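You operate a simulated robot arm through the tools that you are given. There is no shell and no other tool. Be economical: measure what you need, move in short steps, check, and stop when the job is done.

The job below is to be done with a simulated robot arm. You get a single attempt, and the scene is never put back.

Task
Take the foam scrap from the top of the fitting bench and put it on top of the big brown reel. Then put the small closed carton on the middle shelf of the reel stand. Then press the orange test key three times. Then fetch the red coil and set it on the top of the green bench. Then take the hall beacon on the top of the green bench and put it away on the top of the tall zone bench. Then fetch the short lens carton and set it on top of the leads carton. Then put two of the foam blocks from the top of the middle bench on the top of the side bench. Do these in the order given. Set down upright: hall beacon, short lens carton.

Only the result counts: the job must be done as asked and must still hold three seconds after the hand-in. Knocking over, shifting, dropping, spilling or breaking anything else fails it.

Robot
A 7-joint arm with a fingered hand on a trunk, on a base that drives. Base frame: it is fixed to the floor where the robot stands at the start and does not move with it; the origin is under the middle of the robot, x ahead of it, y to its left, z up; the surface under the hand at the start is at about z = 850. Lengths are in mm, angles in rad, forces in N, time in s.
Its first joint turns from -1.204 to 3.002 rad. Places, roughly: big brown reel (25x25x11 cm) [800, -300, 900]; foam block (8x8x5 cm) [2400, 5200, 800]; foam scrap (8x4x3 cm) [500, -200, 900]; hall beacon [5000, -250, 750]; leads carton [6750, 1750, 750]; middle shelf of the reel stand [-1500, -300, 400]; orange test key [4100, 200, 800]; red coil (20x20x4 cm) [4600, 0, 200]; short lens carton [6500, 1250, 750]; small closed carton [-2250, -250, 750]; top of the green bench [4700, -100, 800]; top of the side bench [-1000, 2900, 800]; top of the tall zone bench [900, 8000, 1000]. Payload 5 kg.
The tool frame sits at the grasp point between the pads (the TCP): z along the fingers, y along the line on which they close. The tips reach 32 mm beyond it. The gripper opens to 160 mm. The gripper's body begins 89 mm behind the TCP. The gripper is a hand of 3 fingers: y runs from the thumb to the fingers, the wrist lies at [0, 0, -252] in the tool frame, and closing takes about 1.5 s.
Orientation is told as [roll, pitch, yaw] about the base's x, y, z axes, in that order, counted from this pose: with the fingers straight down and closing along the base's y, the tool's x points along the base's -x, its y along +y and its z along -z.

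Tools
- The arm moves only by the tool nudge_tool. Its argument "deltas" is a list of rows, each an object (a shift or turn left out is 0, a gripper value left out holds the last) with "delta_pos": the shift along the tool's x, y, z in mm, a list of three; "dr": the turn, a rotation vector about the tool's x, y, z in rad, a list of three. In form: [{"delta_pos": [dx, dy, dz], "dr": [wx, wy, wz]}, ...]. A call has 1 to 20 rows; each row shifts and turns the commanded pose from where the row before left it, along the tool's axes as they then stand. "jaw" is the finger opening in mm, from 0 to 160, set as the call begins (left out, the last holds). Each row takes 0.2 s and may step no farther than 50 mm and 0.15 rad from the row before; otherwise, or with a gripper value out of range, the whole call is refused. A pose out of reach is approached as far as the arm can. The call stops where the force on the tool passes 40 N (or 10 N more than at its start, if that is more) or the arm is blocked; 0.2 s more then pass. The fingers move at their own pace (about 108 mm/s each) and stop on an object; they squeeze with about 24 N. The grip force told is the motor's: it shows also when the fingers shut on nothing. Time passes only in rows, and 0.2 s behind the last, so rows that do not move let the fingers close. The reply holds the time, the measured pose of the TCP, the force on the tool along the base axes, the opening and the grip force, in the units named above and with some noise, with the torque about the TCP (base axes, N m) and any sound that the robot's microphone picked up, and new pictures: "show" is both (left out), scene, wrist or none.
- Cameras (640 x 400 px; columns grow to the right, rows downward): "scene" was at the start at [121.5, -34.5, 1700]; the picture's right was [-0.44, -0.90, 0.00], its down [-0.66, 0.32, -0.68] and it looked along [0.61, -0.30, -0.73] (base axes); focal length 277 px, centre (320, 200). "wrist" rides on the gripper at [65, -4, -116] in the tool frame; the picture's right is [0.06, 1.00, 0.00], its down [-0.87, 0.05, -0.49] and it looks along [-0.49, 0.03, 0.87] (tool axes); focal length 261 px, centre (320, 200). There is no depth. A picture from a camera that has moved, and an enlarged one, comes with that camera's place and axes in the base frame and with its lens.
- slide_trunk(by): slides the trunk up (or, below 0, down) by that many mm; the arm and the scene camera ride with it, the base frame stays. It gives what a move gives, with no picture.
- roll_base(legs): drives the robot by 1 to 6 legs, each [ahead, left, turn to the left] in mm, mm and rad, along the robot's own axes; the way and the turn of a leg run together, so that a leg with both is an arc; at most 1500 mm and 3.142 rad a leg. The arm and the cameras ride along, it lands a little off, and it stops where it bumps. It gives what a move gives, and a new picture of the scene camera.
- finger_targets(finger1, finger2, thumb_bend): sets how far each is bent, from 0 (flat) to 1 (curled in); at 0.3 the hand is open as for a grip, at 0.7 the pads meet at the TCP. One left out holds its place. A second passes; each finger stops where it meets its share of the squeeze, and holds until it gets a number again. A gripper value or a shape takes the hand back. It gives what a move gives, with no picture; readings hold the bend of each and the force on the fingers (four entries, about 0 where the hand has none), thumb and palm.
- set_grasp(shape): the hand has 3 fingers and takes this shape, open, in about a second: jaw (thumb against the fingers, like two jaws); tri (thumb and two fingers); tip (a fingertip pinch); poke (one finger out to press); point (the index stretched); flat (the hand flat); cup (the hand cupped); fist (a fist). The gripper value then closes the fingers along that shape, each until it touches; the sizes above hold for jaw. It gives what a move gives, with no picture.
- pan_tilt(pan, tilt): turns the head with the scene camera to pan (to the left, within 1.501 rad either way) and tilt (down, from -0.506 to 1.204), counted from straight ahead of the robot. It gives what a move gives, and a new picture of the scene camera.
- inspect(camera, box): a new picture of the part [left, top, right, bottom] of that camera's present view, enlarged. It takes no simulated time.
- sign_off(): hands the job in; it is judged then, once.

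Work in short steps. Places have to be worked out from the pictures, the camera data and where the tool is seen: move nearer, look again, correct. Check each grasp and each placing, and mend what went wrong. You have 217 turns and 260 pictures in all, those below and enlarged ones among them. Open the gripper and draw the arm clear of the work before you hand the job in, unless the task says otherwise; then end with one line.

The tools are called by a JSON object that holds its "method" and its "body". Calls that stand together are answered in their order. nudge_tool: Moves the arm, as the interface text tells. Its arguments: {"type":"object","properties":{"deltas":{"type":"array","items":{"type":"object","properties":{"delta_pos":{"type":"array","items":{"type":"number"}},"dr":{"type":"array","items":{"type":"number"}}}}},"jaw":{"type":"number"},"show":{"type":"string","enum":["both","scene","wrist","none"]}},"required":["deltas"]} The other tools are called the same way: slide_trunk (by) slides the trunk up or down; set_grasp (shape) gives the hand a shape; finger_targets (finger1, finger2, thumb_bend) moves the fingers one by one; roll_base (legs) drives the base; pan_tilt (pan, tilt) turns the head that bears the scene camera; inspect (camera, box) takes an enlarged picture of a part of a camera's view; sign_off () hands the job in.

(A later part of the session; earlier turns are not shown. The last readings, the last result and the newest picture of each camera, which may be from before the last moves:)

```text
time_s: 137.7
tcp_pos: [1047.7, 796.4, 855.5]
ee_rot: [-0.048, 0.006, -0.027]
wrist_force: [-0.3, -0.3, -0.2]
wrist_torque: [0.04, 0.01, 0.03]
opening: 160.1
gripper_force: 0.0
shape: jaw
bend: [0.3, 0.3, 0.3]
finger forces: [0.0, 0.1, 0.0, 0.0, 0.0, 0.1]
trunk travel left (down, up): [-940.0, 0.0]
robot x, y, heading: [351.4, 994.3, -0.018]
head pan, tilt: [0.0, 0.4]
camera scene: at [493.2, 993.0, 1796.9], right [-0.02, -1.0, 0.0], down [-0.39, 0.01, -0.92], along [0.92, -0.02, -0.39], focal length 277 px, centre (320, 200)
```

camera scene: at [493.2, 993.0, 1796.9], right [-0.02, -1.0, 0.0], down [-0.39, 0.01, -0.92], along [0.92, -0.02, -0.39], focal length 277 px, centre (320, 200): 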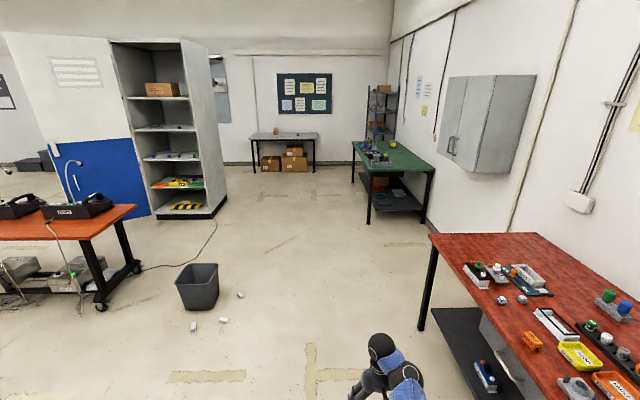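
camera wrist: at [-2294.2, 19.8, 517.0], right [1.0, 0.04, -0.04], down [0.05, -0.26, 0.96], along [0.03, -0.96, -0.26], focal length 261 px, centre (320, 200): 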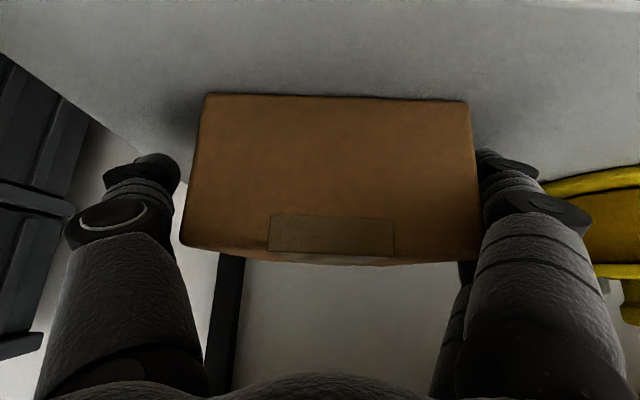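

The way ahead is clear to the green bench, which spans about x 3600-5300 with its left edge near y≈350. I'll drive to beside the key along y≈1000.

{"method": "roll_base", "body": {"legs": [[1490, 0, 0.018], [1490, 0, 0], [650, 0, 0]]}}

{"method": "pan_tilt", "body": {"pan": -0.9, "tilt": 0.7}}

```text
time_s: 155.3
tcp_pos: [4690.6, 720.0, 855.9]
ee_rot: [-0.045, 0.007, -0.038]
wrist_force: [-0.2, -0.1, 0.4]
wrist_torque: [0.0, -0.01, 0.02]
opening: 160.1
gripper_force: 0.1
shape: jaw
bend: [0.3, 0.3, 0.3]
finger forces: [0.0, 0.0, 0.0, 0.0, 0.0, 0.0]
trunk travel left (down, up): [-940.0, 0.0]
robot x, y, heading: [3996.4, 925.3, -0.028]
head pan, tilt: [0.0, 0.4]
camera scene: at [4139.3, 921.8, 1797.0], right [-0.03, -1.0, 0.0], down [-0.39, 0.01, -0.92], along [0.92, -0.03, -0.39], focal length 277 px, centre (320, 200)
```

scene: 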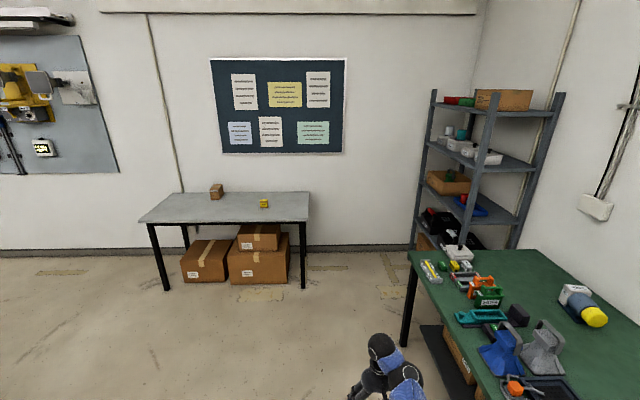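

```text
time_s: 156.5
tcp_pos: [4690.6, 718.9, 856.0]
ee_rot: [-0.048, 0.006, -0.04]
wrist_force: [0.1, -0.4, -0.2]
wrist_torque: [0.01, 0.03, 0.0]
opening: 160.1
gripper_force: 0.0
shape: jaw
bend: [0.3, 0.3, 0.3]
finger forces: [0.0, 0.0, 0.0, 0.0, 0.1, 0.0]
trunk travel left (down, up): [-940.0, 0.0]
robot x, y, heading: [3996.5, 923.8, -0.028]
head pan, tilt: [-0.901, 0.7]
camera scene: at [4097.0, 856.4, 1770.2], right [-0.8, -0.6, 0.0], down [-0.39, 0.52, -0.77], along [0.46, -0.61, -0.64], focal length 277 px, centre (320, 200)
```

scene: 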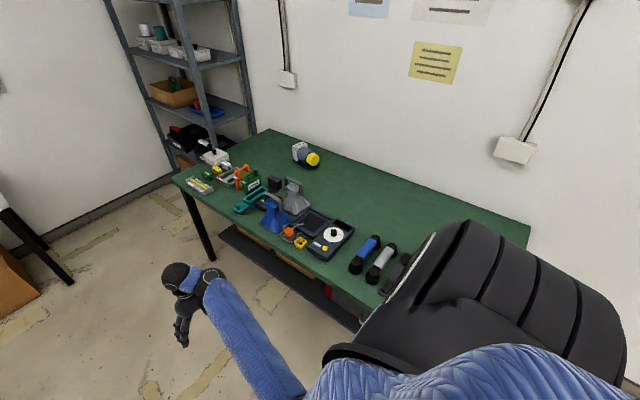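

I'll back away from the bench, 400 mm left, before turning so the hand doesn't sweep the items, then face the bench.

{"method": "roll_base", "body": {"legs": [[0, 400, 0], [0, 0, -1.543]]}}

{"method": "pan_tilt", "body": {"pan": 0.0, "tilt": 0.6}}

{"method": "inspect", "body": {"camera": "scene", "box": [160, 120, 480, 320]}}

```text
time_s: 162.8
tcp_pos: [3810.0, 627.4, 855.0]
ee_rot: [-0.046, 0.007, -1.597]
wrist_force: [-0.6, -0.2, 0.0]
wrist_torque: [0.0, -0.02, -0.01]
opening: 160.2
gripper_force: 0.0
shape: jaw
bend: [0.3, 0.3, 0.3]
finger forces: [0.0, 0.0, 0.0, 0.0, 0.0, 0.0]
trunk travel left (down, up): [-940.0, 0.0]
robot x, y, heading: [4007.5, 1324.6, -1.593]
head pan, tilt: [-0.901, 0.7]
camera scene: at [3939.3, 1222.3, 1770.1], right [-0.61, 0.79, 0.0], down [0.51, 0.39, -0.76], along [-0.61, -0.47, -0.64], focal length 277 px, centre (320, 200)
```

scene: 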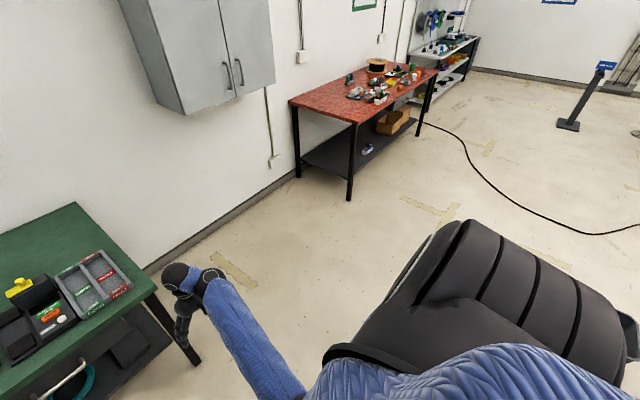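

```text
time_s: 164.0
tcp_pos: [3809.9, 626.8, 856.2]
ee_rot: [-0.047, 0.006, -1.597]
wrist_force: [0.5, -0.7, 0.3]
wrist_torque: [0.01, 0.02, 0.0]
opening: 160.0
gripper_force: 0.0
shape: jaw
bend: [0.3, 0.3, 0.3]
finger forces: [0.1, 0.1, 0.1, 0.1, 0.0, 0.0]
trunk travel left (down, up): [-940.0, 0.0]
robot x, y, heading: [4006.5, 1323.1, -1.592]
head pan, tilt: [0.0, 0.6]
camera scene: at [4005.2, 1185.5, 1778.8], right [-1.0, 0.02, 0.0], down [0.01, 0.57, -0.82], along [-0.01, -0.82, -0.57], focal length 277 px, centre (320, 200)
```

scene: 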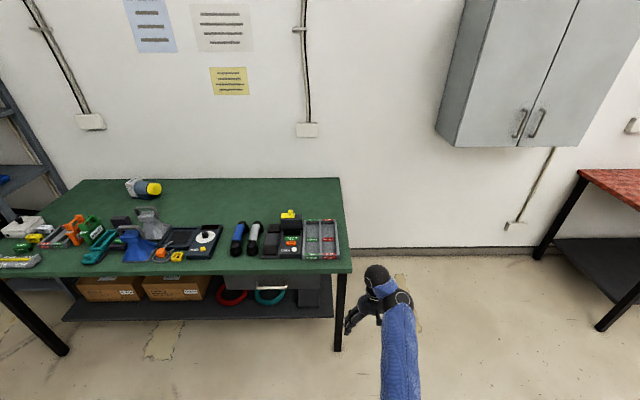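

```text
2.00 times, centred on (320, 220) of scene
camera zoom: at [4005.2, 1185.5, 1778.8], right [-1.0, 0.02, 0.0], down [0.01, 0.57, -0.82], along [-0.01, -0.82, -0.57], focal length 553 px, centre (320, 160)
```

zoom: 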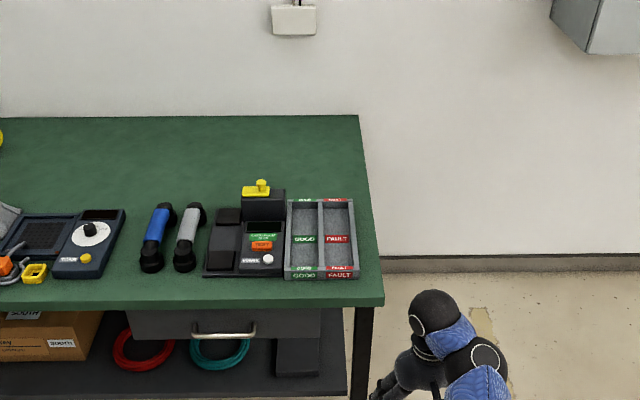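

{"method": "inspect", "body": {"camera": "scene", "box": [255, 200, 345, 265]}}

```text
6.15 times, centred on (300, 232) of scene
camera zoom: at [4005.2, 1185.5, 1778.8], right [-1.0, 0.02, 0.0], down [0.01, 0.57, -0.82], along [-0.01, -0.82, -0.57], focal length 1702 px, centre (443, 0)
```

zoom: 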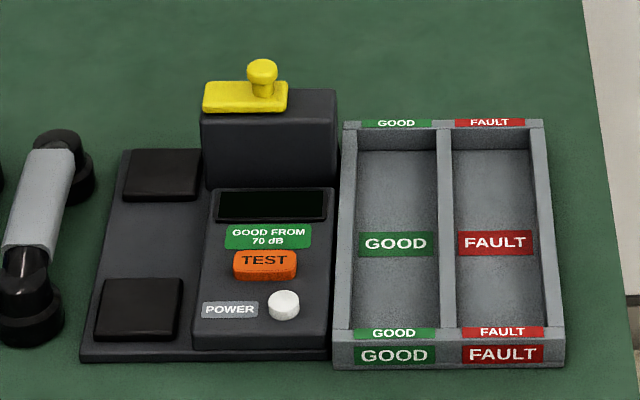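

The orange TEST key is at about [4131,203], on a tester near the front. I'll raise the hand, drive nearer, and shape the hand to poke.

{"method": "nudge_tool", "body": {"deltas": [{"delta_pos": [-20, 0, -35]}, {"delta_pos": [-40, 0, -25]}, {"delta_pos": [-20, 30, -20]}, {"delta_pos": [0, 45, 0]}, {"delta_pos": [0, 45, 0]}, {}], "show": "none"}}

{"method": "roll_base", "body": {"legs": [[330, 80, 0.02]]}}

{"method": "set_grasp", "body": {"shape": "poke"}}

{"method": "nudge_tool", "body": {"deltas": [{}], "show": "wrist"}}

```text
time_s: 165.4
tcp_pos: [3932.8, 543.6, 930.7]
ee_rot: [-0.046, 0.007, -1.599]
wrist_force: [-1.2, 0.0, 0.1]
wrist_torque: [0.0, 0.04, 0.0]
opening: 160.1
gripper_force: 0.0
shape: jaw
bend: [0.3, 0.3, 0.3]
finger forces: [0.1, 0.0, 0.0, 0.0, 0.0, 0.0]
trunk travel left (down, up): [-940.0, 0.0]
robot x, y, heading: [4010.4, 1321.4, -1.585]
head pan, tilt: [0.0, 0.6]
```

```text
time_s: 167.6
tcp_pos: [4024.6, 211.6, 930.3]
ee_rot: [-0.047, 0.008, -1.579]
wrist_force: [0.1, -0.2, -0.4]
wrist_torque: [-0.01, 0.0, -0.01]
opening: 160.3
gripper_force: 0.1
shape: jaw
bend: [0.3, 0.3, 0.3]
finger forces: [0.0, 0.0, 0.0, 0.1, 0.0, 0.1]
trunk travel left (down, up): [-940.0, 0.0]
robot x, y, heading: [4084.7, 993.6, -1.564]
head pan, tilt: [0.0, 0.6]
camera scene: at [4086.3, 855.6, 1778.7], right [-1.0, 0.0, 0.0], down [0.0, 0.57, -0.82], along [0.0, -0.82, -0.57], focal length 277 px, centre (320, 200)
```

scene: 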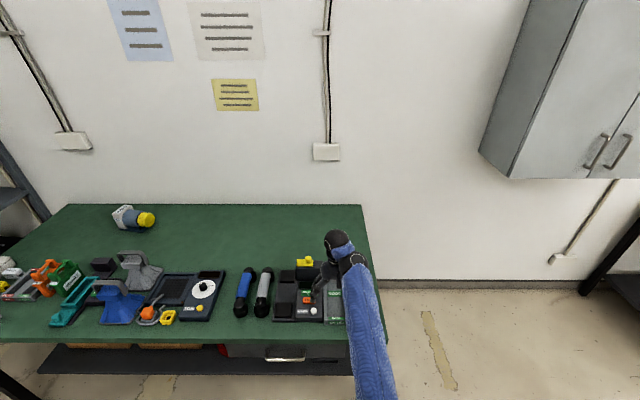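

```text
time_s: 168.5
tcp_pos: [4025.0, 213.0, 930.5]
ee_rot: [-0.045, 0.006, -1.578]
wrist_force: [-0.2, -0.4, -0.6]
wrist_torque: [-0.03, 0.0, -0.02]
opening: 0.0
gripper_force: 0.1
shape: poke
bend: [1.0, 1.0, 0.46]
finger forces: [0.0, 0.0, 0.0, 0.0, 0.1, 0.0]
trunk travel left (down, up): [-940.0, 0.0]
robot x, y, heading: [4084.8, 995.0, -1.571]
head pan, tilt: [0.0, 0.6]
```

```text
time_s: 168.9
tcp_pos: [4025.1, 213.5, 931.6]
ee_rot: [-0.046, 0.008, -1.579]
wrist_force: [0.2, 0.1, 0.5]
wrist_torque: [-0.05, 0.02, 0.0]
opening: 0.0
gripper_force: 0.0
shape: poke
bend: [1.0, 1.0, 0.46]
finger forces: [0.1, 0.0, 0.0, 0.0, 0.0, 0.1]
trunk travel left (down, up): [-940.0, 0.0]
robot x, y, heading: [4084.9, 993.5, -1.568]
head pan, tilt: [0.0, 0.6]
camera wrist: at [4026.8, 278.3, 1046.8], right [1.0, 0.06, -0.05], down [0.07, -0.87, 0.48], along [-0.01, -0.48, -0.87], focal length 261 px, centre (320, 200)
```

wrist: 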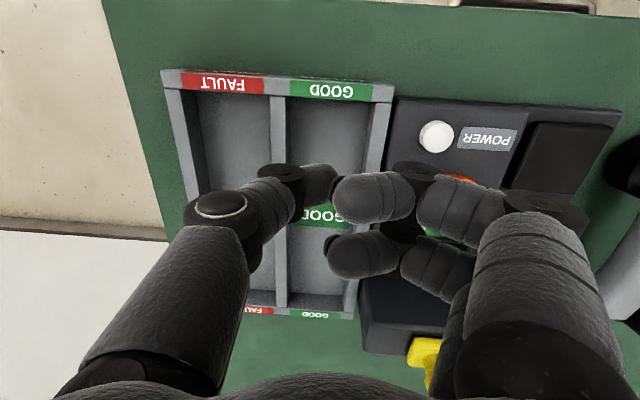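

In the poke shape the thumb is the pressing finger, with its tip almost on the tool axis. I'll move over the key at about [4133,202].

{"method": "nudge_tool", "body": {"deltas": [{"delta_pos": [0, 40, 0]}, {"delta_pos": [0, 40, 0]}, {"delta_pos": [-10, 28, 0]}, {}], "show": "both"}}

{"method": "inspect", "body": {"camera": "scene", "box": [250, 230, 370, 330]}}

```text
time_s: 169.9
tcp_pos: [4122.5, 199.7, 923.1]
ee_rot: [-0.059, 0.005, -1.583]
wrist_force: [-0.4, 0.5, 0.2]
wrist_torque: [0.04, -0.02, 0.0]
opening: 0.0
gripper_force: 0.1
shape: poke
bend: [1.0, 1.0, 0.46]
finger forces: [0.1, 0.0, 0.0, 0.0, 0.0, 0.1]
trunk travel left (down, up): [-940.0, 0.0]
robot x, y, heading: [4085.8, 995.5, -1.563]
head pan, tilt: [0.0, 0.6]
camera scene: at [4085.6, 857.1, 1778.8], right [-1.0, 0.0, 0.0], down [0.0, 0.56, -0.83], along [0.0, -0.83, -0.56], focal length 277 px, centre (320, 200)
camera wrist: at [4126.1, 265.4, 1039.6], right [1.0, 0.05, -0.06], down [0.07, -0.87, 0.48], along [-0.03, -0.48, -0.87], focal length 261 px, centre (320, 200)
```

scene: 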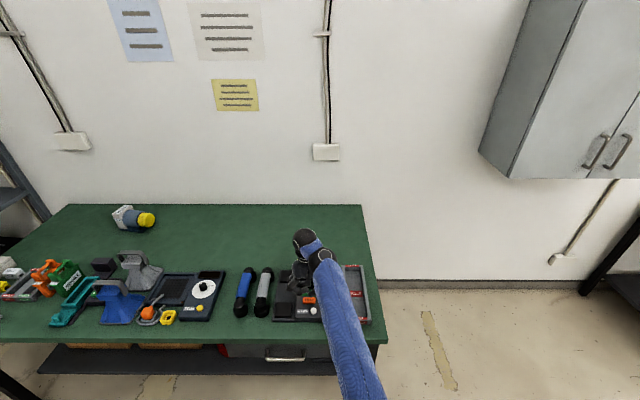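
wrist: 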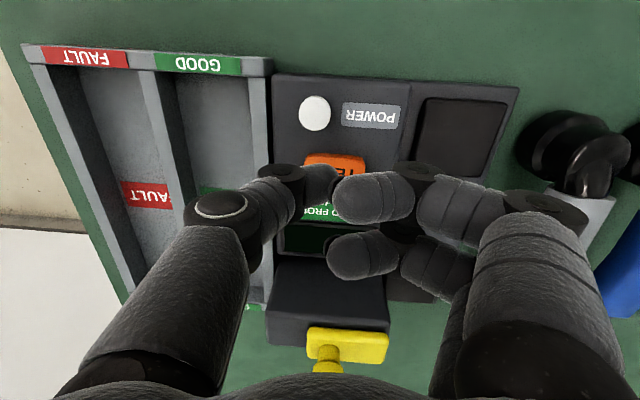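

```text
4.00 times, centred on (310, 280) of scene
camera zoom: at [4085.6, 857.1, 1778.8], right [-1.0, 0.0, 0.0], down [0.0, 0.56, -0.83], along [0.0, -0.83, -0.56], focal length 1106 px, centre (360, -120)
```

zoom: 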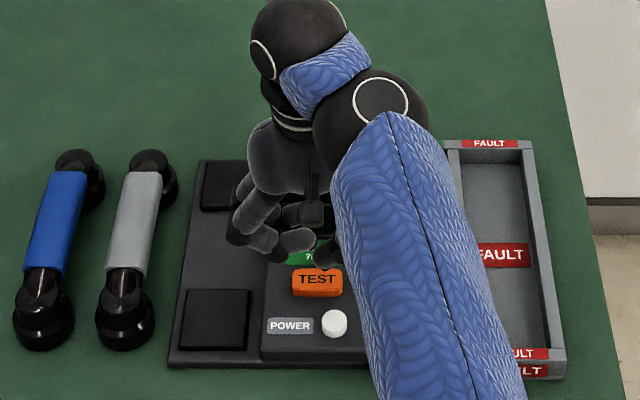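

The key's centre is at about [4130,193], with the thumb tip about 8 mm short in x. I'll correct, lower 25 mm and look.

{"method": "nudge_tool", "body": {"deltas": [{"delta_pos": [0, 8, 10]}, {"delta_pos": [0, 0, 15]}, {}], "show": "wrist"}}

{"method": "inspect", "body": {"camera": "scene", "box": [270, 250, 350, 310]}}

```text
time_s: 170.7
tcp_pos: [4136.5, 199.7, 902.9]
ee_rot: [-0.046, 0.005, -1.58]
wrist_force: [0.1, -0.3, 0.0]
wrist_torque: [-0.02, 0.03, -0.02]
opening: 0.0
gripper_force: 0.0
shape: poke
bend: [1.0, 1.0, 0.46]
finger forces: [0.0, 0.1, 0.1, 0.0, 0.0, 0.0]
trunk travel left (down, up): [-940.0, 0.0]
robot x, y, heading: [4083.5, 996.3, -1.565]
head pan, tilt: [0.0, 0.6]
camera wrist: at [4140.1, 264.8, 1019.0], right [1.0, 0.05, -0.05], down [0.07, -0.87, 0.49], along [-0.02, -0.49, -0.87], focal length 261 px, centre (320, 200)
```

wrist: 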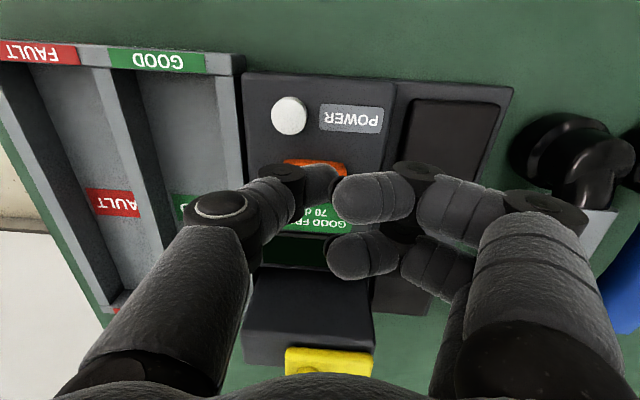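

```text
6.67 times, centred on (310, 280) of scene
camera zoom: at [4086.3, 856.4, 1778.8], right [-1.0, 0.0, 0.0], down [0.0, 0.57, -0.82], along [0.0, -0.82, -0.57], focal length 1844 px, centre (387, -333)
```

zoom: 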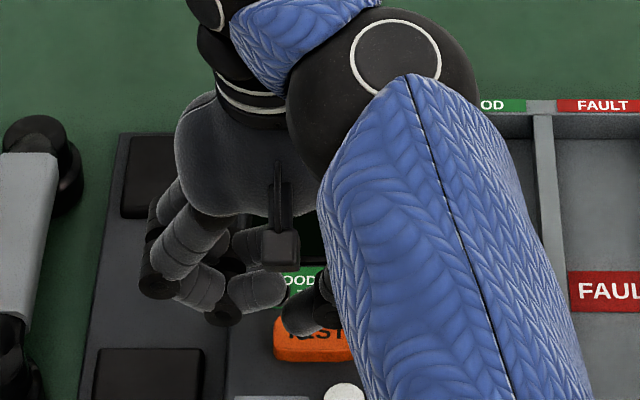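

Tip is about 7 mm too far in x and well aligned in y. I'll shift back and lower slowly, watching for contact.

{"method": "nudge_tool", "body": {"deltas": [{"delta_pos": [0, -7, 0]}, {"delta_pos": [0, 0, 5]}, {"delta_pos": [0, 0, 3]}, {}], "show": "wrist"}}

{"method": "inspect", "body": {"camera": "scene", "box": [270, 250, 350, 310]}}

```text
time_s: 171.7
tcp_pos: [4133.8, 203.8, 892.3]
ee_rot: [-0.045, 0.007, -1.578]
wrist_force: [0.5, -0.2, 0.6]
wrist_torque: [-0.02, -0.01, 0.01]
opening: 0.2
gripper_force: 0.2
shape: poke
bend: [1.0, 1.0, 0.46]
finger forces: [0.0, 0.0, 0.1, 0.0, 0.0, 0.0]
trunk travel left (down, up): [-940.0, 0.0]
robot x, y, heading: [4083.7, 991.9, -1.567]
head pan, tilt: [0.0, 0.6]
camera wrist: at [4135.2, 268.4, 1008.4], right [1.0, 0.06, -0.05], down [0.07, -0.87, 0.48], along [-0.01, -0.48, -0.88], focal length 261 px, centre (320, 200)
```

wrist: 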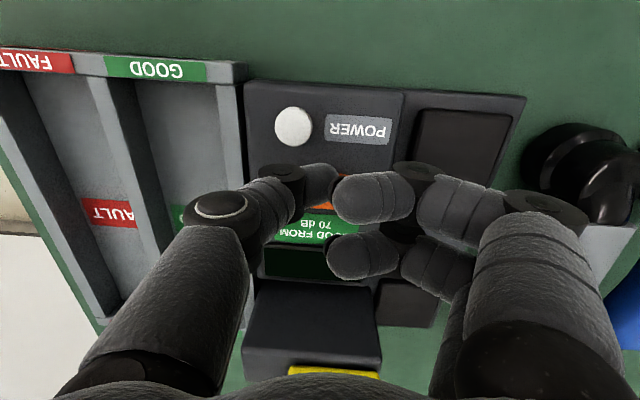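

```text
6.67 times, centred on (310, 280) of scene
camera zoom: at [4086.1, 856.4, 1778.8], right [-1.0, 0.0, 0.0], down [0.0, 0.57, -0.82], along [0.0, -0.82, -0.57], focal length 1844 px, centre (387, -333)
```

zoom: 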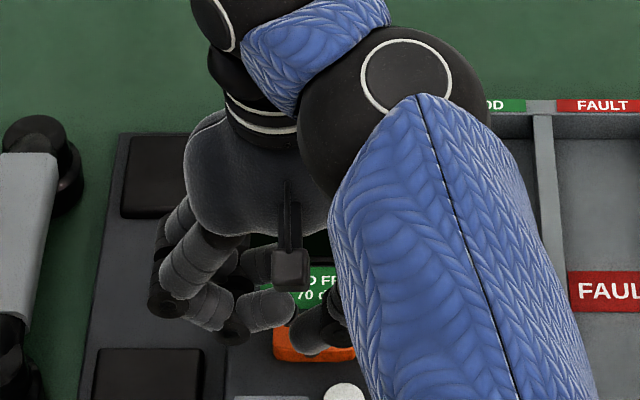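

The tip is over the key. Lowering in 2 mm steps.

{"method": "nudge_tool", "body": {"deltas": [{"delta_pos": [0, 0, 2]}, {"delta_pos": [0, 0, 2]}, {"delta_pos": [0, 0, 2]}, {}], "show": "none"}}

```text
time_s: 172.7
tcp_pos: [4133.3, 204.0, 884.9]
ee_rot: [-0.047, 0.006, -1.577]
wrist_force: [-0.3, 0.7, 0.2]
wrist_torque: [-0.01, 0.0, -0.01]
opening: 0.0
gripper_force: 0.1
shape: poke
bend: [1.0, 1.0, 0.46]
finger forces: [0.0, 0.0, 0.0, 0.1, 0.0, 0.0]
trunk travel left (down, up): [-940.0, 0.0]
robot x, y, heading: [4082.7, 995.3, -1.569]
head pan, tilt: [0.0, 0.6]
```

{"method": "nudge_tool", "body": {"deltas": [{"delta_pos": [0, 0, 2]}, {"delta_pos": [0, 0, 2]}, {"delta_pos": [0, 0, 2]}, {"delta_pos": [0, 0, 2]}, {}], "show": "wrist"}}

{"method": "inspect", "body": {"camera": "scene", "box": [270, 250, 350, 310]}}

```text
time_s: 173.9
tcp_pos: [4133.1, 202.8, 878.5]
ee_rot: [-0.047, 0.007, -1.579]
wrist_force: [-1.3, -0.5, 0.4]
wrist_torque: [0.0, -0.02, 0.0]
opening: 0.2
gripper_force: 0.1
shape: poke
bend: [1.0, 1.0, 0.46]
finger forces: [0.0, 0.1, 0.0, 0.0, 0.0, 0.1]
trunk travel left (down, up): [-940.0, 0.0]
robot x, y, heading: [4087.6, 994.3, -1.569]
head pan, tilt: [0.0, 0.6]
camera wrist: at [4133.8, 267.9, 994.5], right [1.0, 0.06, -0.05], down [0.07, -0.87, 0.48], along [-0.01, -0.48, -0.87], focal length 261 px, centre (320, 200)
```

wrist: 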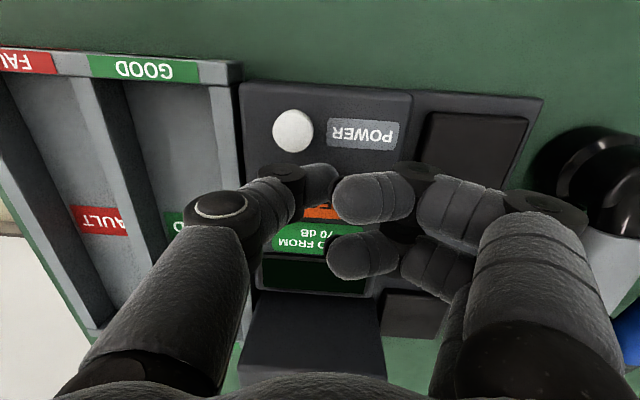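

```text
6.67 times, centred on (310, 280) of scene
camera zoom: at [4086.1, 856.4, 1778.8], right [-1.0, 0.0, 0.0], down [0.0, 0.57, -0.82], along [0.0, -0.82, -0.57], focal length 1844 px, centre (387, -333)
```

zoom: 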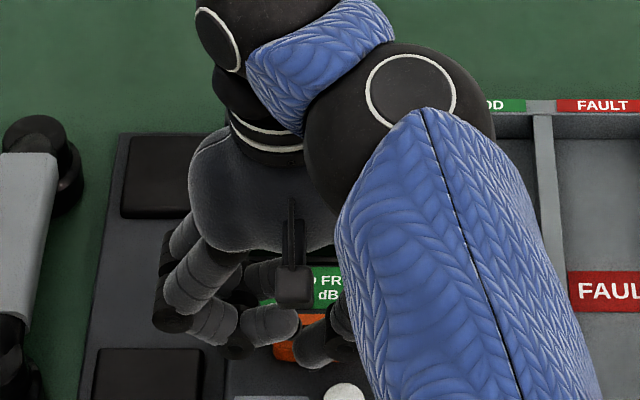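

The tip has drifted toward the key's front edge. I'll raise slightly, shift 9 mm away from me, and lower.

{"method": "nudge_tool", "body": {"deltas": [{"delta_pos": [-9, 0, -4]}, {"delta_pos": [0, 0, 2]}, {"delta_pos": [0, 0, 2]}, {}], "show": "wrist"}}

{"method": "inspect", "body": {"camera": "scene", "box": [270, 250, 350, 310]}}

```text
time_s: 174.9
tcp_pos: [4132.1, 194.4, 877.1]
ee_rot: [-0.048, 0.007, -1.578]
wrist_force: [0.6, 0.5, -0.1]
wrist_torque: [0.01, 0.0, 0.01]
opening: 0.0
gripper_force: 0.1
shape: poke
bend: [1.0, 1.0, 0.46]
finger forces: [0.1, 0.1, 0.0, 0.0, 0.0, 0.0]
trunk travel left (down, up): [-940.0, 0.0]
robot x, y, heading: [4085.7, 992.3, -1.57]
head pan, tilt: [0.0, 0.6]
camera wrist: at [4133.6, 258.8, 994.7], right [1.0, 0.06, -0.05], down [0.07, -0.87, 0.48], along [-0.01, -0.48, -0.87], focal length 261 px, centre (320, 200)
```

wrist: 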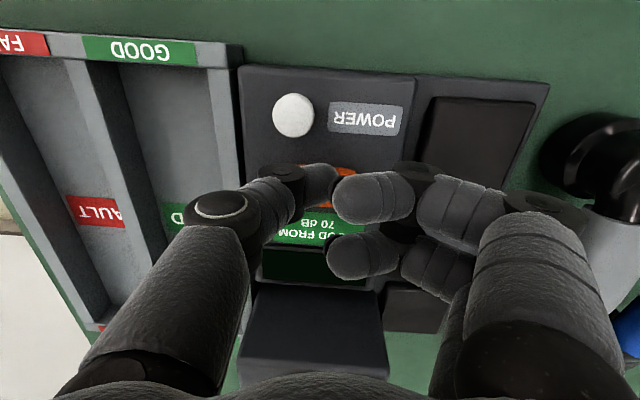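

```text
6.67 times, centred on (310, 280) of scene
camera zoom: at [4086.1, 856.4, 1778.8], right [-1.0, 0.0, 0.0], down [0.0, 0.57, -0.82], along [0.0, -0.82, -0.57], focal length 1844 px, centre (387, -333)
```

zoom: 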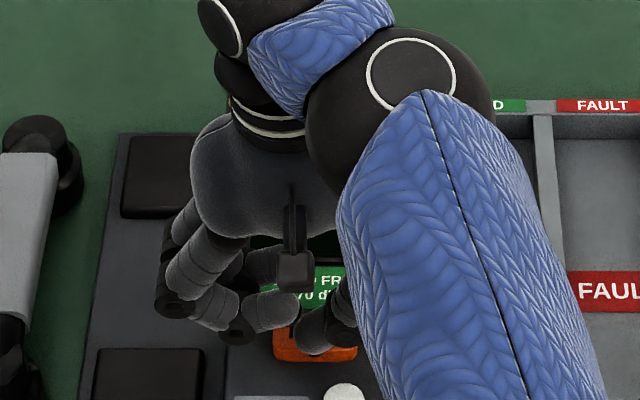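

Centred on the key now. Pressing in 2 mm steps.

{"method": "nudge_tool", "body": {"deltas": [{"delta_pos": [0, 0, 2]}, {"delta_pos": [0, 0, 2]}, {"delta_pos": [0, 0, 2]}, {}], "show": "none"}}

```text
time_s: 175.9
tcp_pos: [4131.9, 193.5, 872.1]
ee_rot: [-0.045, 0.006, -1.58]
wrist_force: [0.0, 0.3, 1.6]
wrist_torque: [-0.05, -0.05, -0.01]
opening: 0.1
gripper_force: 0.0
shape: poke
bend: [1.0, 1.0, 0.46]
finger forces: [0.0, 0.0, 0.1, 0.0, 1.6, 0.1]
trunk travel left (down, up): [-940.0, 0.0]
robot x, y, heading: [4088.4, 997.4, -1.563]
head pan, tilt: [0.0, 0.6]
heard: click
```

A click: first press. I'll release by 10 mm, then press again.

{"method": "nudge_tool", "body": {"deltas": [{"delta_pos": [0, 0, -5]}, {"delta_pos": [0, 0, -5]}, {}, {}], "show": "none"}}

{"method": "nudge_tool", "body": {"deltas": [{"delta_pos": [0, 0, 5]}, {"delta_pos": [0, 0, 3]}, {"delta_pos": [0, 0, 2]}, {}], "show": "none"}}

```text
time_s: 176.9
tcp_pos: [4130.9, 194.6, 882.2]
ee_rot: [-0.048, 0.006, -1.578]
wrist_force: [-0.3, 0.1, 0.2]
wrist_torque: [0.05, 0.02, 0.02]
opening: 0.0
gripper_force: 0.1
shape: poke
bend: [1.0, 1.0, 0.46]
finger forces: [0.0, 0.0, 0.1, 0.0, 0.1, 0.0]
trunk travel left (down, up): [-940.0, 0.0]
robot x, y, heading: [4086.9, 993.0, -1.572]
head pan, tilt: [0.0, 0.6]
```

```text
time_s: 177.9
tcp_pos: [4131.9, 193.7, 873.0]
ee_rot: [-0.045, 0.008, -1.578]
wrist_force: [0.6, -0.9, 1.7]
wrist_torque: [-0.06, -0.03, 0.02]
opening: 0.0
gripper_force: 0.0
shape: poke
bend: [1.0, 1.0, 0.46]
finger forces: [0.1, 0.0, 0.1, 0.0, 1.6, 0.0]
trunk travel left (down, up): [-940.0, 0.0]
robot x, y, heading: [4084.0, 997.3, -1.568]
head pan, tilt: [0.0, 0.6]
heard: click
```

Second click. Once more the same way.

{"method": "nudge_tool", "body": {"deltas": [{"delta_pos": [0, 0, -5]}, {"delta_pos": [0, 0, -5]}, {}, {}], "show": "none"}}

{"method": "nudge_tool", "body": {"deltas": [{"delta_pos": [0, 0, 5]}, {"delta_pos": [0, 0, 3]}, {"delta_pos": [0, 0, 2]}, {}], "show": "none"}}

{"method": "nudge_tool", "body": {"deltas": [{"delta_pos": [0, 0, -10]}, {"delta_pos": [0, 0, -20]}, {"delta_pos": [0, 0, -10]}, {}], "show": "scene"}}

```text
time_s: 178.9
tcp_pos: [4132.0, 194.7, 882.9]
ee_rot: [-0.046, 0.006, -1.579]
wrist_force: [0.1, 0.9, 0.6]
wrist_torque: [0.01, 0.04, 0.01]
opening: 0.0
gripper_force: 0.0
shape: poke
bend: [1.0, 1.0, 0.46]
finger forces: [0.1, 0.0, 0.0, 0.0, 0.0, 0.0]
trunk travel left (down, up): [-940.0, 0.0]
robot x, y, heading: [4088.2, 996.3, -1.567]
head pan, tilt: [0.0, 0.6]
```

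```text
time_s: 179.9
tcp_pos: [4131.3, 194.1, 872.9]
ee_rot: [-0.045, 0.008, -1.578]
wrist_force: [0.9, 0.1, 1.3]
wrist_torque: [-0.01, 0.0, 0.03]
opening: 0.0
gripper_force: 0.1
shape: poke
bend: [1.0, 1.0, 0.46]
finger forces: [0.0, 0.0, 0.1, 0.0, 1.5, 0.0]
trunk travel left (down, up): [-940.0, 0.0]
robot x, y, heading: [4087.2, 997.5, -1.563]
head pan, tilt: [0.0, 0.6]
heard: click
```

```text
time_s: 180.9
tcp_pos: [4126.2, 193.8, 911.6]
ee_rot: [-0.052, 0.008, -1.581]
wrist_force: [0.6, 0.1, 1.1]
wrist_torque: [-0.02, 0.0, -0.03]
opening: 0.2
gripper_force: 0.2
shape: poke
bend: [1.0, 1.0, 0.46]
finger forces: [0.1, 0.0, 0.0, 0.0, 0.0, 0.0]
trunk travel left (down, up): [-940.0, 0.0]
robot x, y, heading: [4088.2, 993.3, -1.562]
head pan, tilt: [0.0, 0.6]
camera scene: at [4086.3, 856.4, 1778.8], right [-1.0, 0.0, 0.0], down [0.0, 0.57, -0.82], along [0.0, -0.82, -0.57], focal length 277 px, centre (320, 200)
```

scene: 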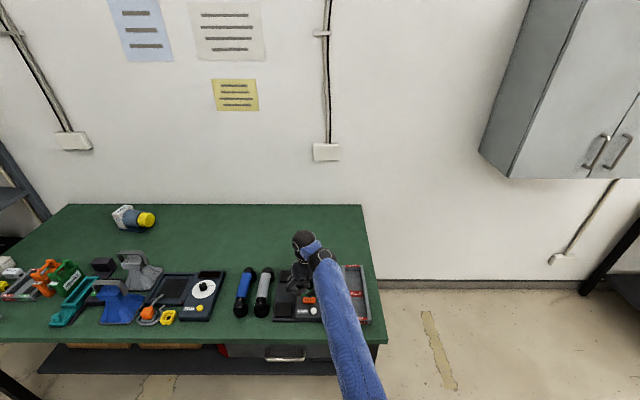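

Three clicks heard, key done. Next is the red coil on the shelf beneath. I'll back off, shift left and look from lower down.

{"method": "roll_base", "body": {"legs": [[-550, 0, 0], [0, 450, 0]]}}

{"method": "set_grasp", "body": {"shape": "jaw"}}

{"method": "slide_trunk", "body": {"by": -400}}

{"method": "pan_tilt", "body": {"pan": 0.0, "tilt": 0.6}}

```text
time_s: 186.4
tcp_pos: [4574.4, 743.6, 910.5]
ee_rot: [-0.054, 0.009, -1.584]
wrist_force: [0.6, 0.8, 0.3]
wrist_torque: [0.02, 0.01, 0.03]
opening: 0.1
gripper_force: 0.0
shape: poke
bend: [1.0, 1.0, 0.46]
finger forces: [0.0, 0.0, 0.2, 0.1, 0.0, 0.0]
trunk travel left (down, up): [-940.0, 0.0]
robot x, y, heading: [4531.9, 1552.2, -1.571]
head pan, tilt: [0.0, 0.6]
camera scene: at [4534.9, 1407.0, 1778.8], right [-1.0, 0.0, 0.0], down [0.0, 0.57, -0.82], along [0.0, -0.82, -0.57], focal length 277 px, centre (320, 200)
```

scene: 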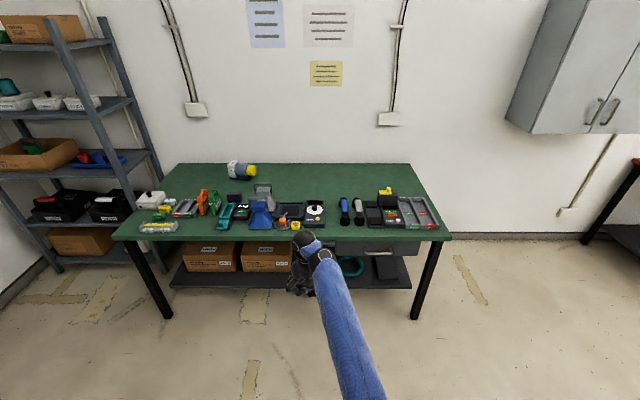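

```text
time_s: 187.3
tcp_pos: [4573.4, 743.4, 910.0]
ee_rot: [-0.053, 0.007, -1.583]
wrist_force: [0.6, 0.7, 0.9]
wrist_torque: [-0.01, 0.01, -0.01]
opening: 159.8
gripper_force: 0.1
shape: jaw
bend: [0.3, 0.3, 0.3]
finger forces: [0.0, 0.1, 0.0, 0.0, 0.1, 0.1]
trunk travel left (down, up): [-940.0, 0.0]
robot x, y, heading: [4535.0, 1545.0, -1.568]
head pan, tilt: [0.0, 0.6]
```

```text
time_s: 191.1
tcp_pos: [4574.9, 743.2, 510.6]
ee_rot: [-0.054, 0.006, -1.583]
wrist_force: [-0.8, 0.1, 0.3]
wrist_torque: [0.04, 0.01, -0.04]
opening: 160.0
gripper_force: 0.0
shape: jaw
bend: [0.3, 0.3, 0.3]
finger forces: [0.0, 0.0, 0.0, 0.0, 0.1, 0.0]
trunk travel left (down, up): [-540.0, 400.0]
robot x, y, heading: [4534.1, 1546.1, -1.569]
head pan, tilt: [0.0, 0.6]
```

```text
time_s: 191.7
tcp_pos: [4574.1, 742.4, 511.2]
ee_rot: [-0.052, 0.007, -1.585]
wrist_force: [-0.5, -0.2, 0.3]
wrist_torque: [0.01, -0.02, 0.01]
opening: 160.1
gripper_force: 0.0
shape: jaw
bend: [0.3, 0.3, 0.3]
finger forces: [0.0, 0.0, 0.0, 0.1, 0.0, 0.1]
trunk travel left (down, up): [-540.0, 400.0]
robot x, y, heading: [4534.2, 1546.6, -1.567]
head pan, tilt: [0.0, 0.6]
camera scene: at [4534.1, 1407.2, 1378.8], right [-1.0, 0.0, 0.0], down [0.0, 0.57, -0.82], along [0.0, -0.82, -0.57], focal length 277 px, centre (320, 200)
```

scene: 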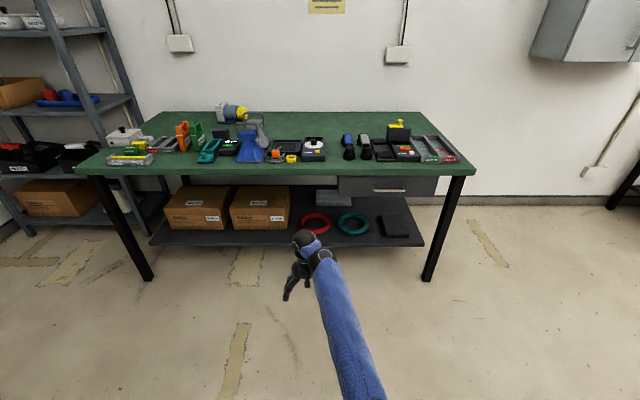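

{"method": "inspect", "body": {"camera": "scene", "box": [220, 160, 440, 260]}}

{"method": "slide_trunk", "body": {"by": -200}}

{"method": "inspect", "body": {"camera": "scene", "box": [160, 60, 480, 260]}}

```text
2.91 times, centred on (330, 210) of scene
camera zoom: at [4534.1, 1407.2, 1378.8], right [-1.0, 0.0, 0.0], down [0.0, 0.57, -0.82], along [0.0, -0.82, -0.57], focal length 804 px, centre (291, 171)
```

zoom: 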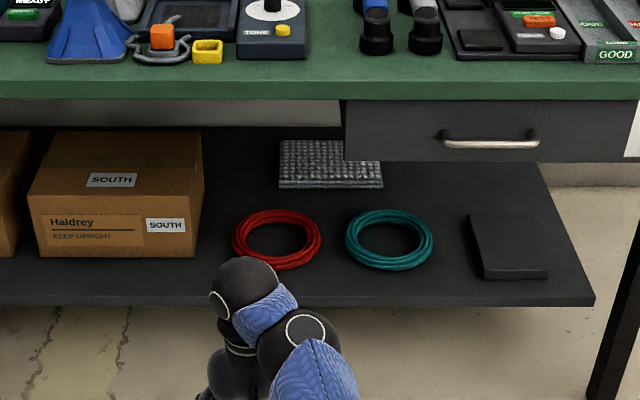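

```text
time_s: 193.9
tcp_pos: [4574.6, 743.5, 310.4]
ee_rot: [-0.054, 0.006, -1.583]
wrist_force: [0.5, -0.2, -0.3]
wrist_torque: [-0.02, -0.02, 0.01]
opening: 160.3
gripper_force: 0.1
shape: jaw
bend: [0.3, 0.3, 0.3]
finger forces: [0.0, 0.0, 0.0, 0.0, 0.0, 0.0]
trunk travel left (down, up): [-340.0, 600.0]
robot x, y, heading: [4532.7, 1545.2, -1.57]
head pan, tilt: [0.0, 0.6]
```

```text
2.00 times, centred on (320, 160) of scene
camera zoom: at [4534.1, 1407.3, 1178.9], right [-1.0, 0.0, 0.0], down [0.0, 0.57, -0.82], along [0.0, -0.82, -0.57], focal length 553 px, centre (320, 280)
```

zoom: 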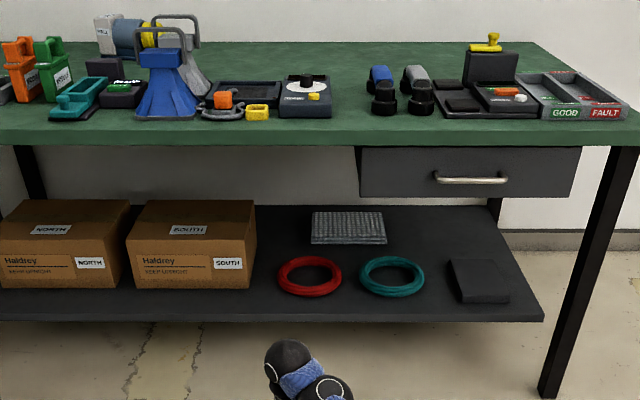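

The coil is at about [4565,33], z≈238, with its tube about 33 mm wide. I'll grip the front of the ring with the hand pointing down and closing along y. Rotating the tool here in free space.

{"method": "nudge_tool", "body": {"deltas": [{"dr": [-0.054, 0, -0.1]}, {"dr": [0, 0, -0.147]}, {"dr": [0, 0, -0.147]}, {"dr": [0, 0, -0.147]}, {"dr": [0, 0, -0.147]}, {"dr": [0, 0, -0.147]}, {"dr": [0, 0, -0.147]}, {"dr": [0, 0, -0.147]}, {"dr": [0, 0, -0.147]}, {"dr": [0, 0, -0.147]}, {"dr": [0, 0, -0.147]}, {}], "show": "none"}}

```text
time_s: 196.7
tcp_pos: [4482.5, 730.4, 292.0]
ee_rot: [0.005, 0.09, -0.057]
wrist_force: [-0.5, 0.4, 0.4]
wrist_torque: [-0.01, -0.04, 0.02]
opening: 159.5
gripper_force: 0.0
shape: jaw
bend: [0.3, 0.3, 0.3]
finger forces: [0.1, 0.1, 0.0, 0.0, 0.0, 0.0]
trunk travel left (down, up): [-340.0, 600.0]
robot x, y, heading: [4535.5, 1547.3, -1.573]
head pan, tilt: [0.0, 0.6]
stopped in row 12: the arm was blocked; the commanded pose is now the measured one
```

The wrist hit a limit, but it's only tilted 5° sideways, which doesn't matter. I'll set a 100 mm opening, raise 25 mm and drive in under the bench.

{"method": "slide_trunk", "body": {"by": 30}}

{"method": "nudge_tool", "body": {"deltas": [{}, {}, {}], "jaw": 100, "show": "none"}}

{"method": "roll_base", "body": {"legs": [[0, 83, 0], [480, 0, 0]]}}

{"method": "inspect", "body": {"camera": "wrist", "box": [0, 0, 640, 400]}}

```text
time_s: 197.4
tcp_pos: [4484.4, 731.7, 321.4]
ee_rot: [0.005, 0.09, -0.055]
wrist_force: [0.0, 0.4, -0.4]
wrist_torque: [0.02, -0.02, 0.02]
opening: 160.0
gripper_force: 0.0
shape: jaw
bend: [0.3, 0.3, 0.3]
finger forces: [0.1, 0.0, 0.1, 0.1, 0.0, 0.0]
trunk travel left (down, up): [-370.0, 570.0]
robot x, y, heading: [4534.5, 1545.7, -1.571]
head pan, tilt: [0.0, 0.6]
```

```text
time_s: 198.2
tcp_pos: [4483.6, 732.2, 321.4]
ee_rot: [0.004, 0.089, -0.056]
wrist_force: [0.0, -0.3, 0.4]
wrist_torque: [-0.01, -0.01, -0.02]
opening: 100.3
gripper_force: 0.0
shape: jaw
bend: [0.7, 0.7, 0.68]
finger forces: [0.1, 0.0, 0.1, 0.0, 0.0, 0.0]
trunk travel left (down, up): [-370.0, 570.0]
robot x, y, heading: [4535.6, 1545.5, -1.566]
head pan, tilt: [0.0, 0.6]
```

```text
time_s: 201.8
tcp_pos: [4570.1, 257.2, 321.2]
ee_rot: [0.005, 0.089, -0.053]
wrist_force: [-0.6, -0.3, -0.3]
wrist_torque: [0.01, 0.01, -0.01]
opening: 100.3
gripper_force: 0.0
shape: jaw
bend: [0.7, 0.7, 0.68]
finger forces: [0.0, 0.1, 0.1, 0.0, 0.0, 0.1]
trunk travel left (down, up): [-370.0, 570.0]
robot x, y, heading: [4617.7, 1067.6, -1.566]
head pan, tilt: [0.0, 0.6]
camera scene: at [4619.6, 931.9, 1208.7], right [-1.0, -0.01, 0.0], down [0.0, 0.57, -0.82], along [0.0, -0.82, -0.57], focal length 277 px, centre (320, 200)
```

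scene: 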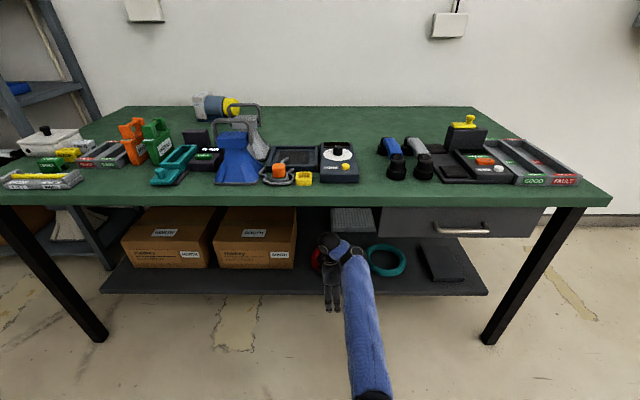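

```text
1.00 times, centred on (320, 200) of wrist (not enlarged: the box is as wide or as high as the picture)
camera zoom: at [4516.3, 256.0, 442.3], right [-0.01, 1.0, 0.01], down [0.91, 0.0, 0.41], along [0.41, 0.01, -0.91], focal length 261 px, centre (320, 200)
```

zoom: 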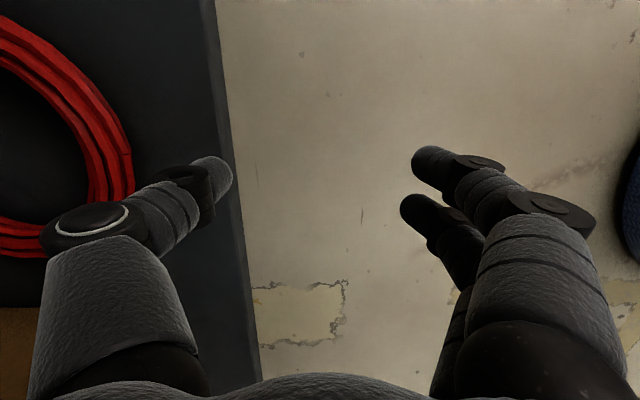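

The ring's front tube spans y≈73..110 at x≈4572. I'll drive forward 165 mm so the hand straddles it from above.

{"method": "roll_base", "body": {"legs": [[165, 0, 0]]}}

{"method": "inspect", "body": {"camera": "wrist", "box": [0, 0, 640, 400]}}

```text
time_s: 203.2
tcp_pos: [4571.9, 89.9, 320.5]
ee_rot: [0.007, 0.089, -0.053]
wrist_force: [-0.9, 0.4, -0.1]
wrist_torque: [0.02, 0.04, -0.01]
opening: 100.4
gripper_force: 0.1
shape: jaw
bend: [0.7, 0.7, 0.68]
finger forces: [0.0, 0.1, 0.0, 0.1, 0.1, 0.0]
trunk travel left (down, up): [-370.0, 570.0]
robot x, y, heading: [4620.4, 898.6, -1.565]
head pan, tilt: [0.0, 0.6]
camera scene: at [4620.7, 765.0, 1208.7], right [-1.0, -0.01, 0.0], down [0.0, 0.57, -0.82], along [0.01, -0.82, -0.57], focal length 277 px, centre (320, 200)
```

scene: 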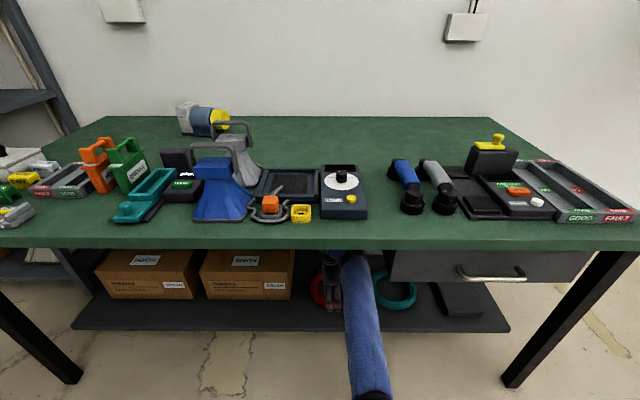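

```text
1.00 times, centred on (320, 200) of wrist (not enlarged: the box is as wide or as high as the picture)
camera zoom: at [4517.5, 88.9, 442.3], right [-0.01, 1.0, 0.01], down [0.91, 0.0, 0.41], along [0.41, 0.01, -0.91], focal length 261 px, centre (320, 200)
```

zoom: 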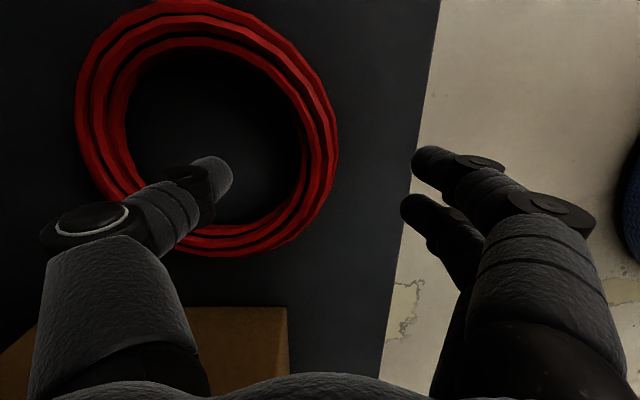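

Good alignment. The shelf surface is at about z≈228. I'll lower the trunk 50 mm.

{"method": "slide_trunk", "body": {"by": -50}}

{"method": "inspect", "body": {"camera": "wrist", "box": [0, 0, 640, 400]}}

```text
time_s: 204.1
tcp_pos: [4572.0, 89.1, 271.1]
ee_rot: [0.005, 0.09, -0.053]
wrist_force: [0.6, -1.0, -0.3]
wrist_torque: [0.03, -0.03, 0.03]
opening: 100.2
gripper_force: 0.1
shape: jaw
bend: [0.7, 0.7, 0.68]
finger forces: [0.0, 0.1, 0.0, 0.1, 0.0, 0.1]
trunk travel left (down, up): [-320.0, 620.0]
robot x, y, heading: [4618.7, 906.2, -1.569]
head pan, tilt: [0.0, 0.6]
```

```text
1.00 times, centred on (320, 200) of wrist (not enlarged: the box is as wide or as high as the picture)
camera zoom: at [4517.0, 88.8, 392.7], right [-0.01, 1.0, 0.01], down [0.91, 0.0, 0.41], along [0.41, 0.01, -0.91], focal length 261 px, centre (320, 200)
```

zoom: 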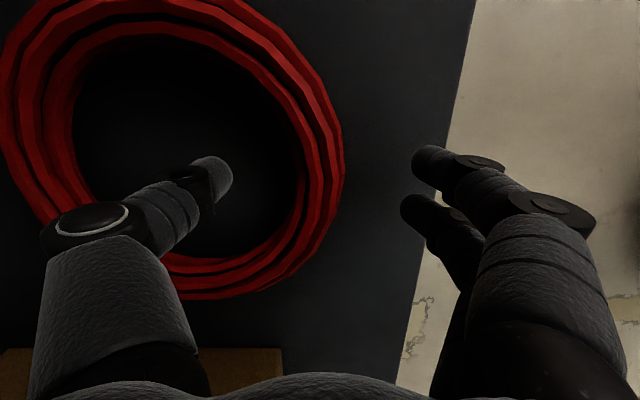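

Straddling the tube. I'll lower 8 mm more and close.

{"method": "nudge_tool", "body": {"deltas": [{"delta_pos": [0, 0, 4]}, {"delta_pos": [0, 0, 4]}, {}], "show": "none"}}

{"method": "nudge_tool", "body": {"deltas": [{}, {}, {}, {}, {}, {}, {}], "jaw": 10, "show": "wrist"}}

```text
time_s: 204.9
tcp_pos: [4572.8, 90.1, 263.5]
ee_rot: [0.006, 0.089, -0.05]
wrist_force: [0.2, 0.5, 0.7]
wrist_torque: [0.02, -0.03, 0.01]
opening: 100.6
gripper_force: 0.0
shape: jaw
bend: [0.7, 0.7, 0.68]
finger forces: [0.0, 0.0, 0.1, 0.0, 0.1, 0.0]
trunk travel left (down, up): [-320.0, 620.0]
robot x, y, heading: [4618.3, 901.6, -1.564]
head pan, tilt: [0.0, 0.6]
```

```text
time_s: 206.5
tcp_pos: [4571.1, 89.2, 262.5]
ee_rot: [0.006, 0.089, -0.052]
wrist_force: [1.3, -2.6, -0.1]
wrist_torque: [-0.02, -0.01, 0.02]
opening: 21.1
gripper_force: 23.9
shape: jaw
bend: [0.72, 0.72, 0.7]
finger forces: [9.9, 10.9, 0.0, 0.0, 23.0, 0.0]
trunk travel left (down, up): [-320.0, 620.0]
robot x, y, heading: [4618.8, 902.0, -1.568]
head pan, tilt: [0.0, 0.6]
camera wrist: at [4517.1, 89.1, 384.4], right [-0.01, 1.0, 0.01], down [0.91, 0.0, 0.41], along [0.41, 0.01, -0.91], focal length 261 px, centre (320, 200)
```

wrist: 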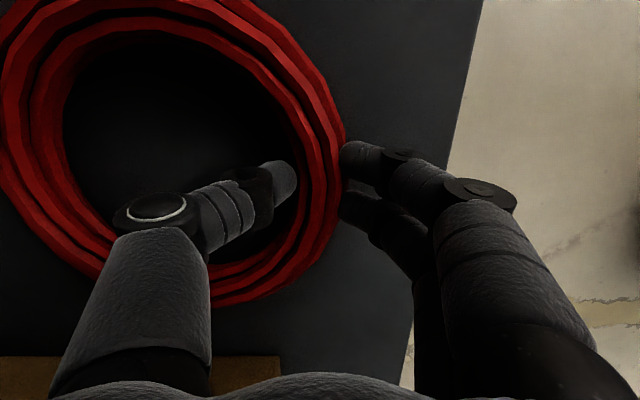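

Gripped. Lifting with the trunk by 80 mm to check the hold.

{"method": "slide_trunk", "body": {"by": 80}}

{"method": "inspect", "body": {"camera": "wrist", "box": [0, 0, 640, 400]}}

```text
time_s: 207.7
tcp_pos: [4571.2, 90.0, 342.8]
ee_rot: [0.006, 0.09, -0.053]
wrist_force: [0.2, -0.2, -4.6]
wrist_torque: [0.32, 0.04, -0.03]
opening: 21.6
gripper_force: 24.5
shape: jaw
bend: [0.73, 0.73, 0.7]
finger forces: [11.6, 12.0, 0.1, 0.1, 23.8, 0.0]
trunk travel left (down, up): [-400.0, 540.0]
robot x, y, heading: [4619.9, 901.7, -1.565]
head pan, tilt: [0.0, 0.6]
```

```text
1.00 times, centred on (320, 200) of wrist (not enlarged: the box is as wide or as high as the picture)
camera zoom: at [4517.0, 89.0, 463.9], right [-0.01, 1.0, 0.01], down [0.91, 0.0, 0.41], along [0.41, 0.01, -0.91], focal length 261 px, centre (320, 200)
```

zoom: 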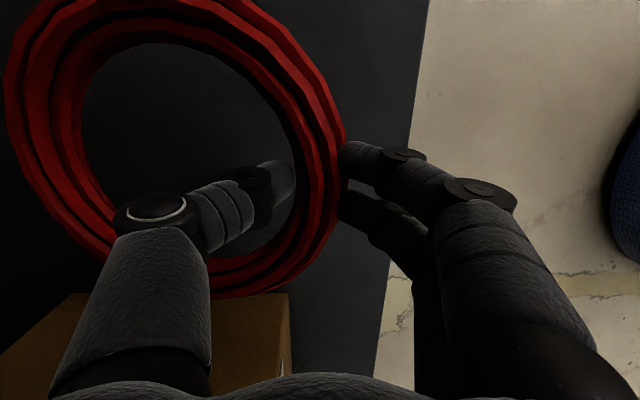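

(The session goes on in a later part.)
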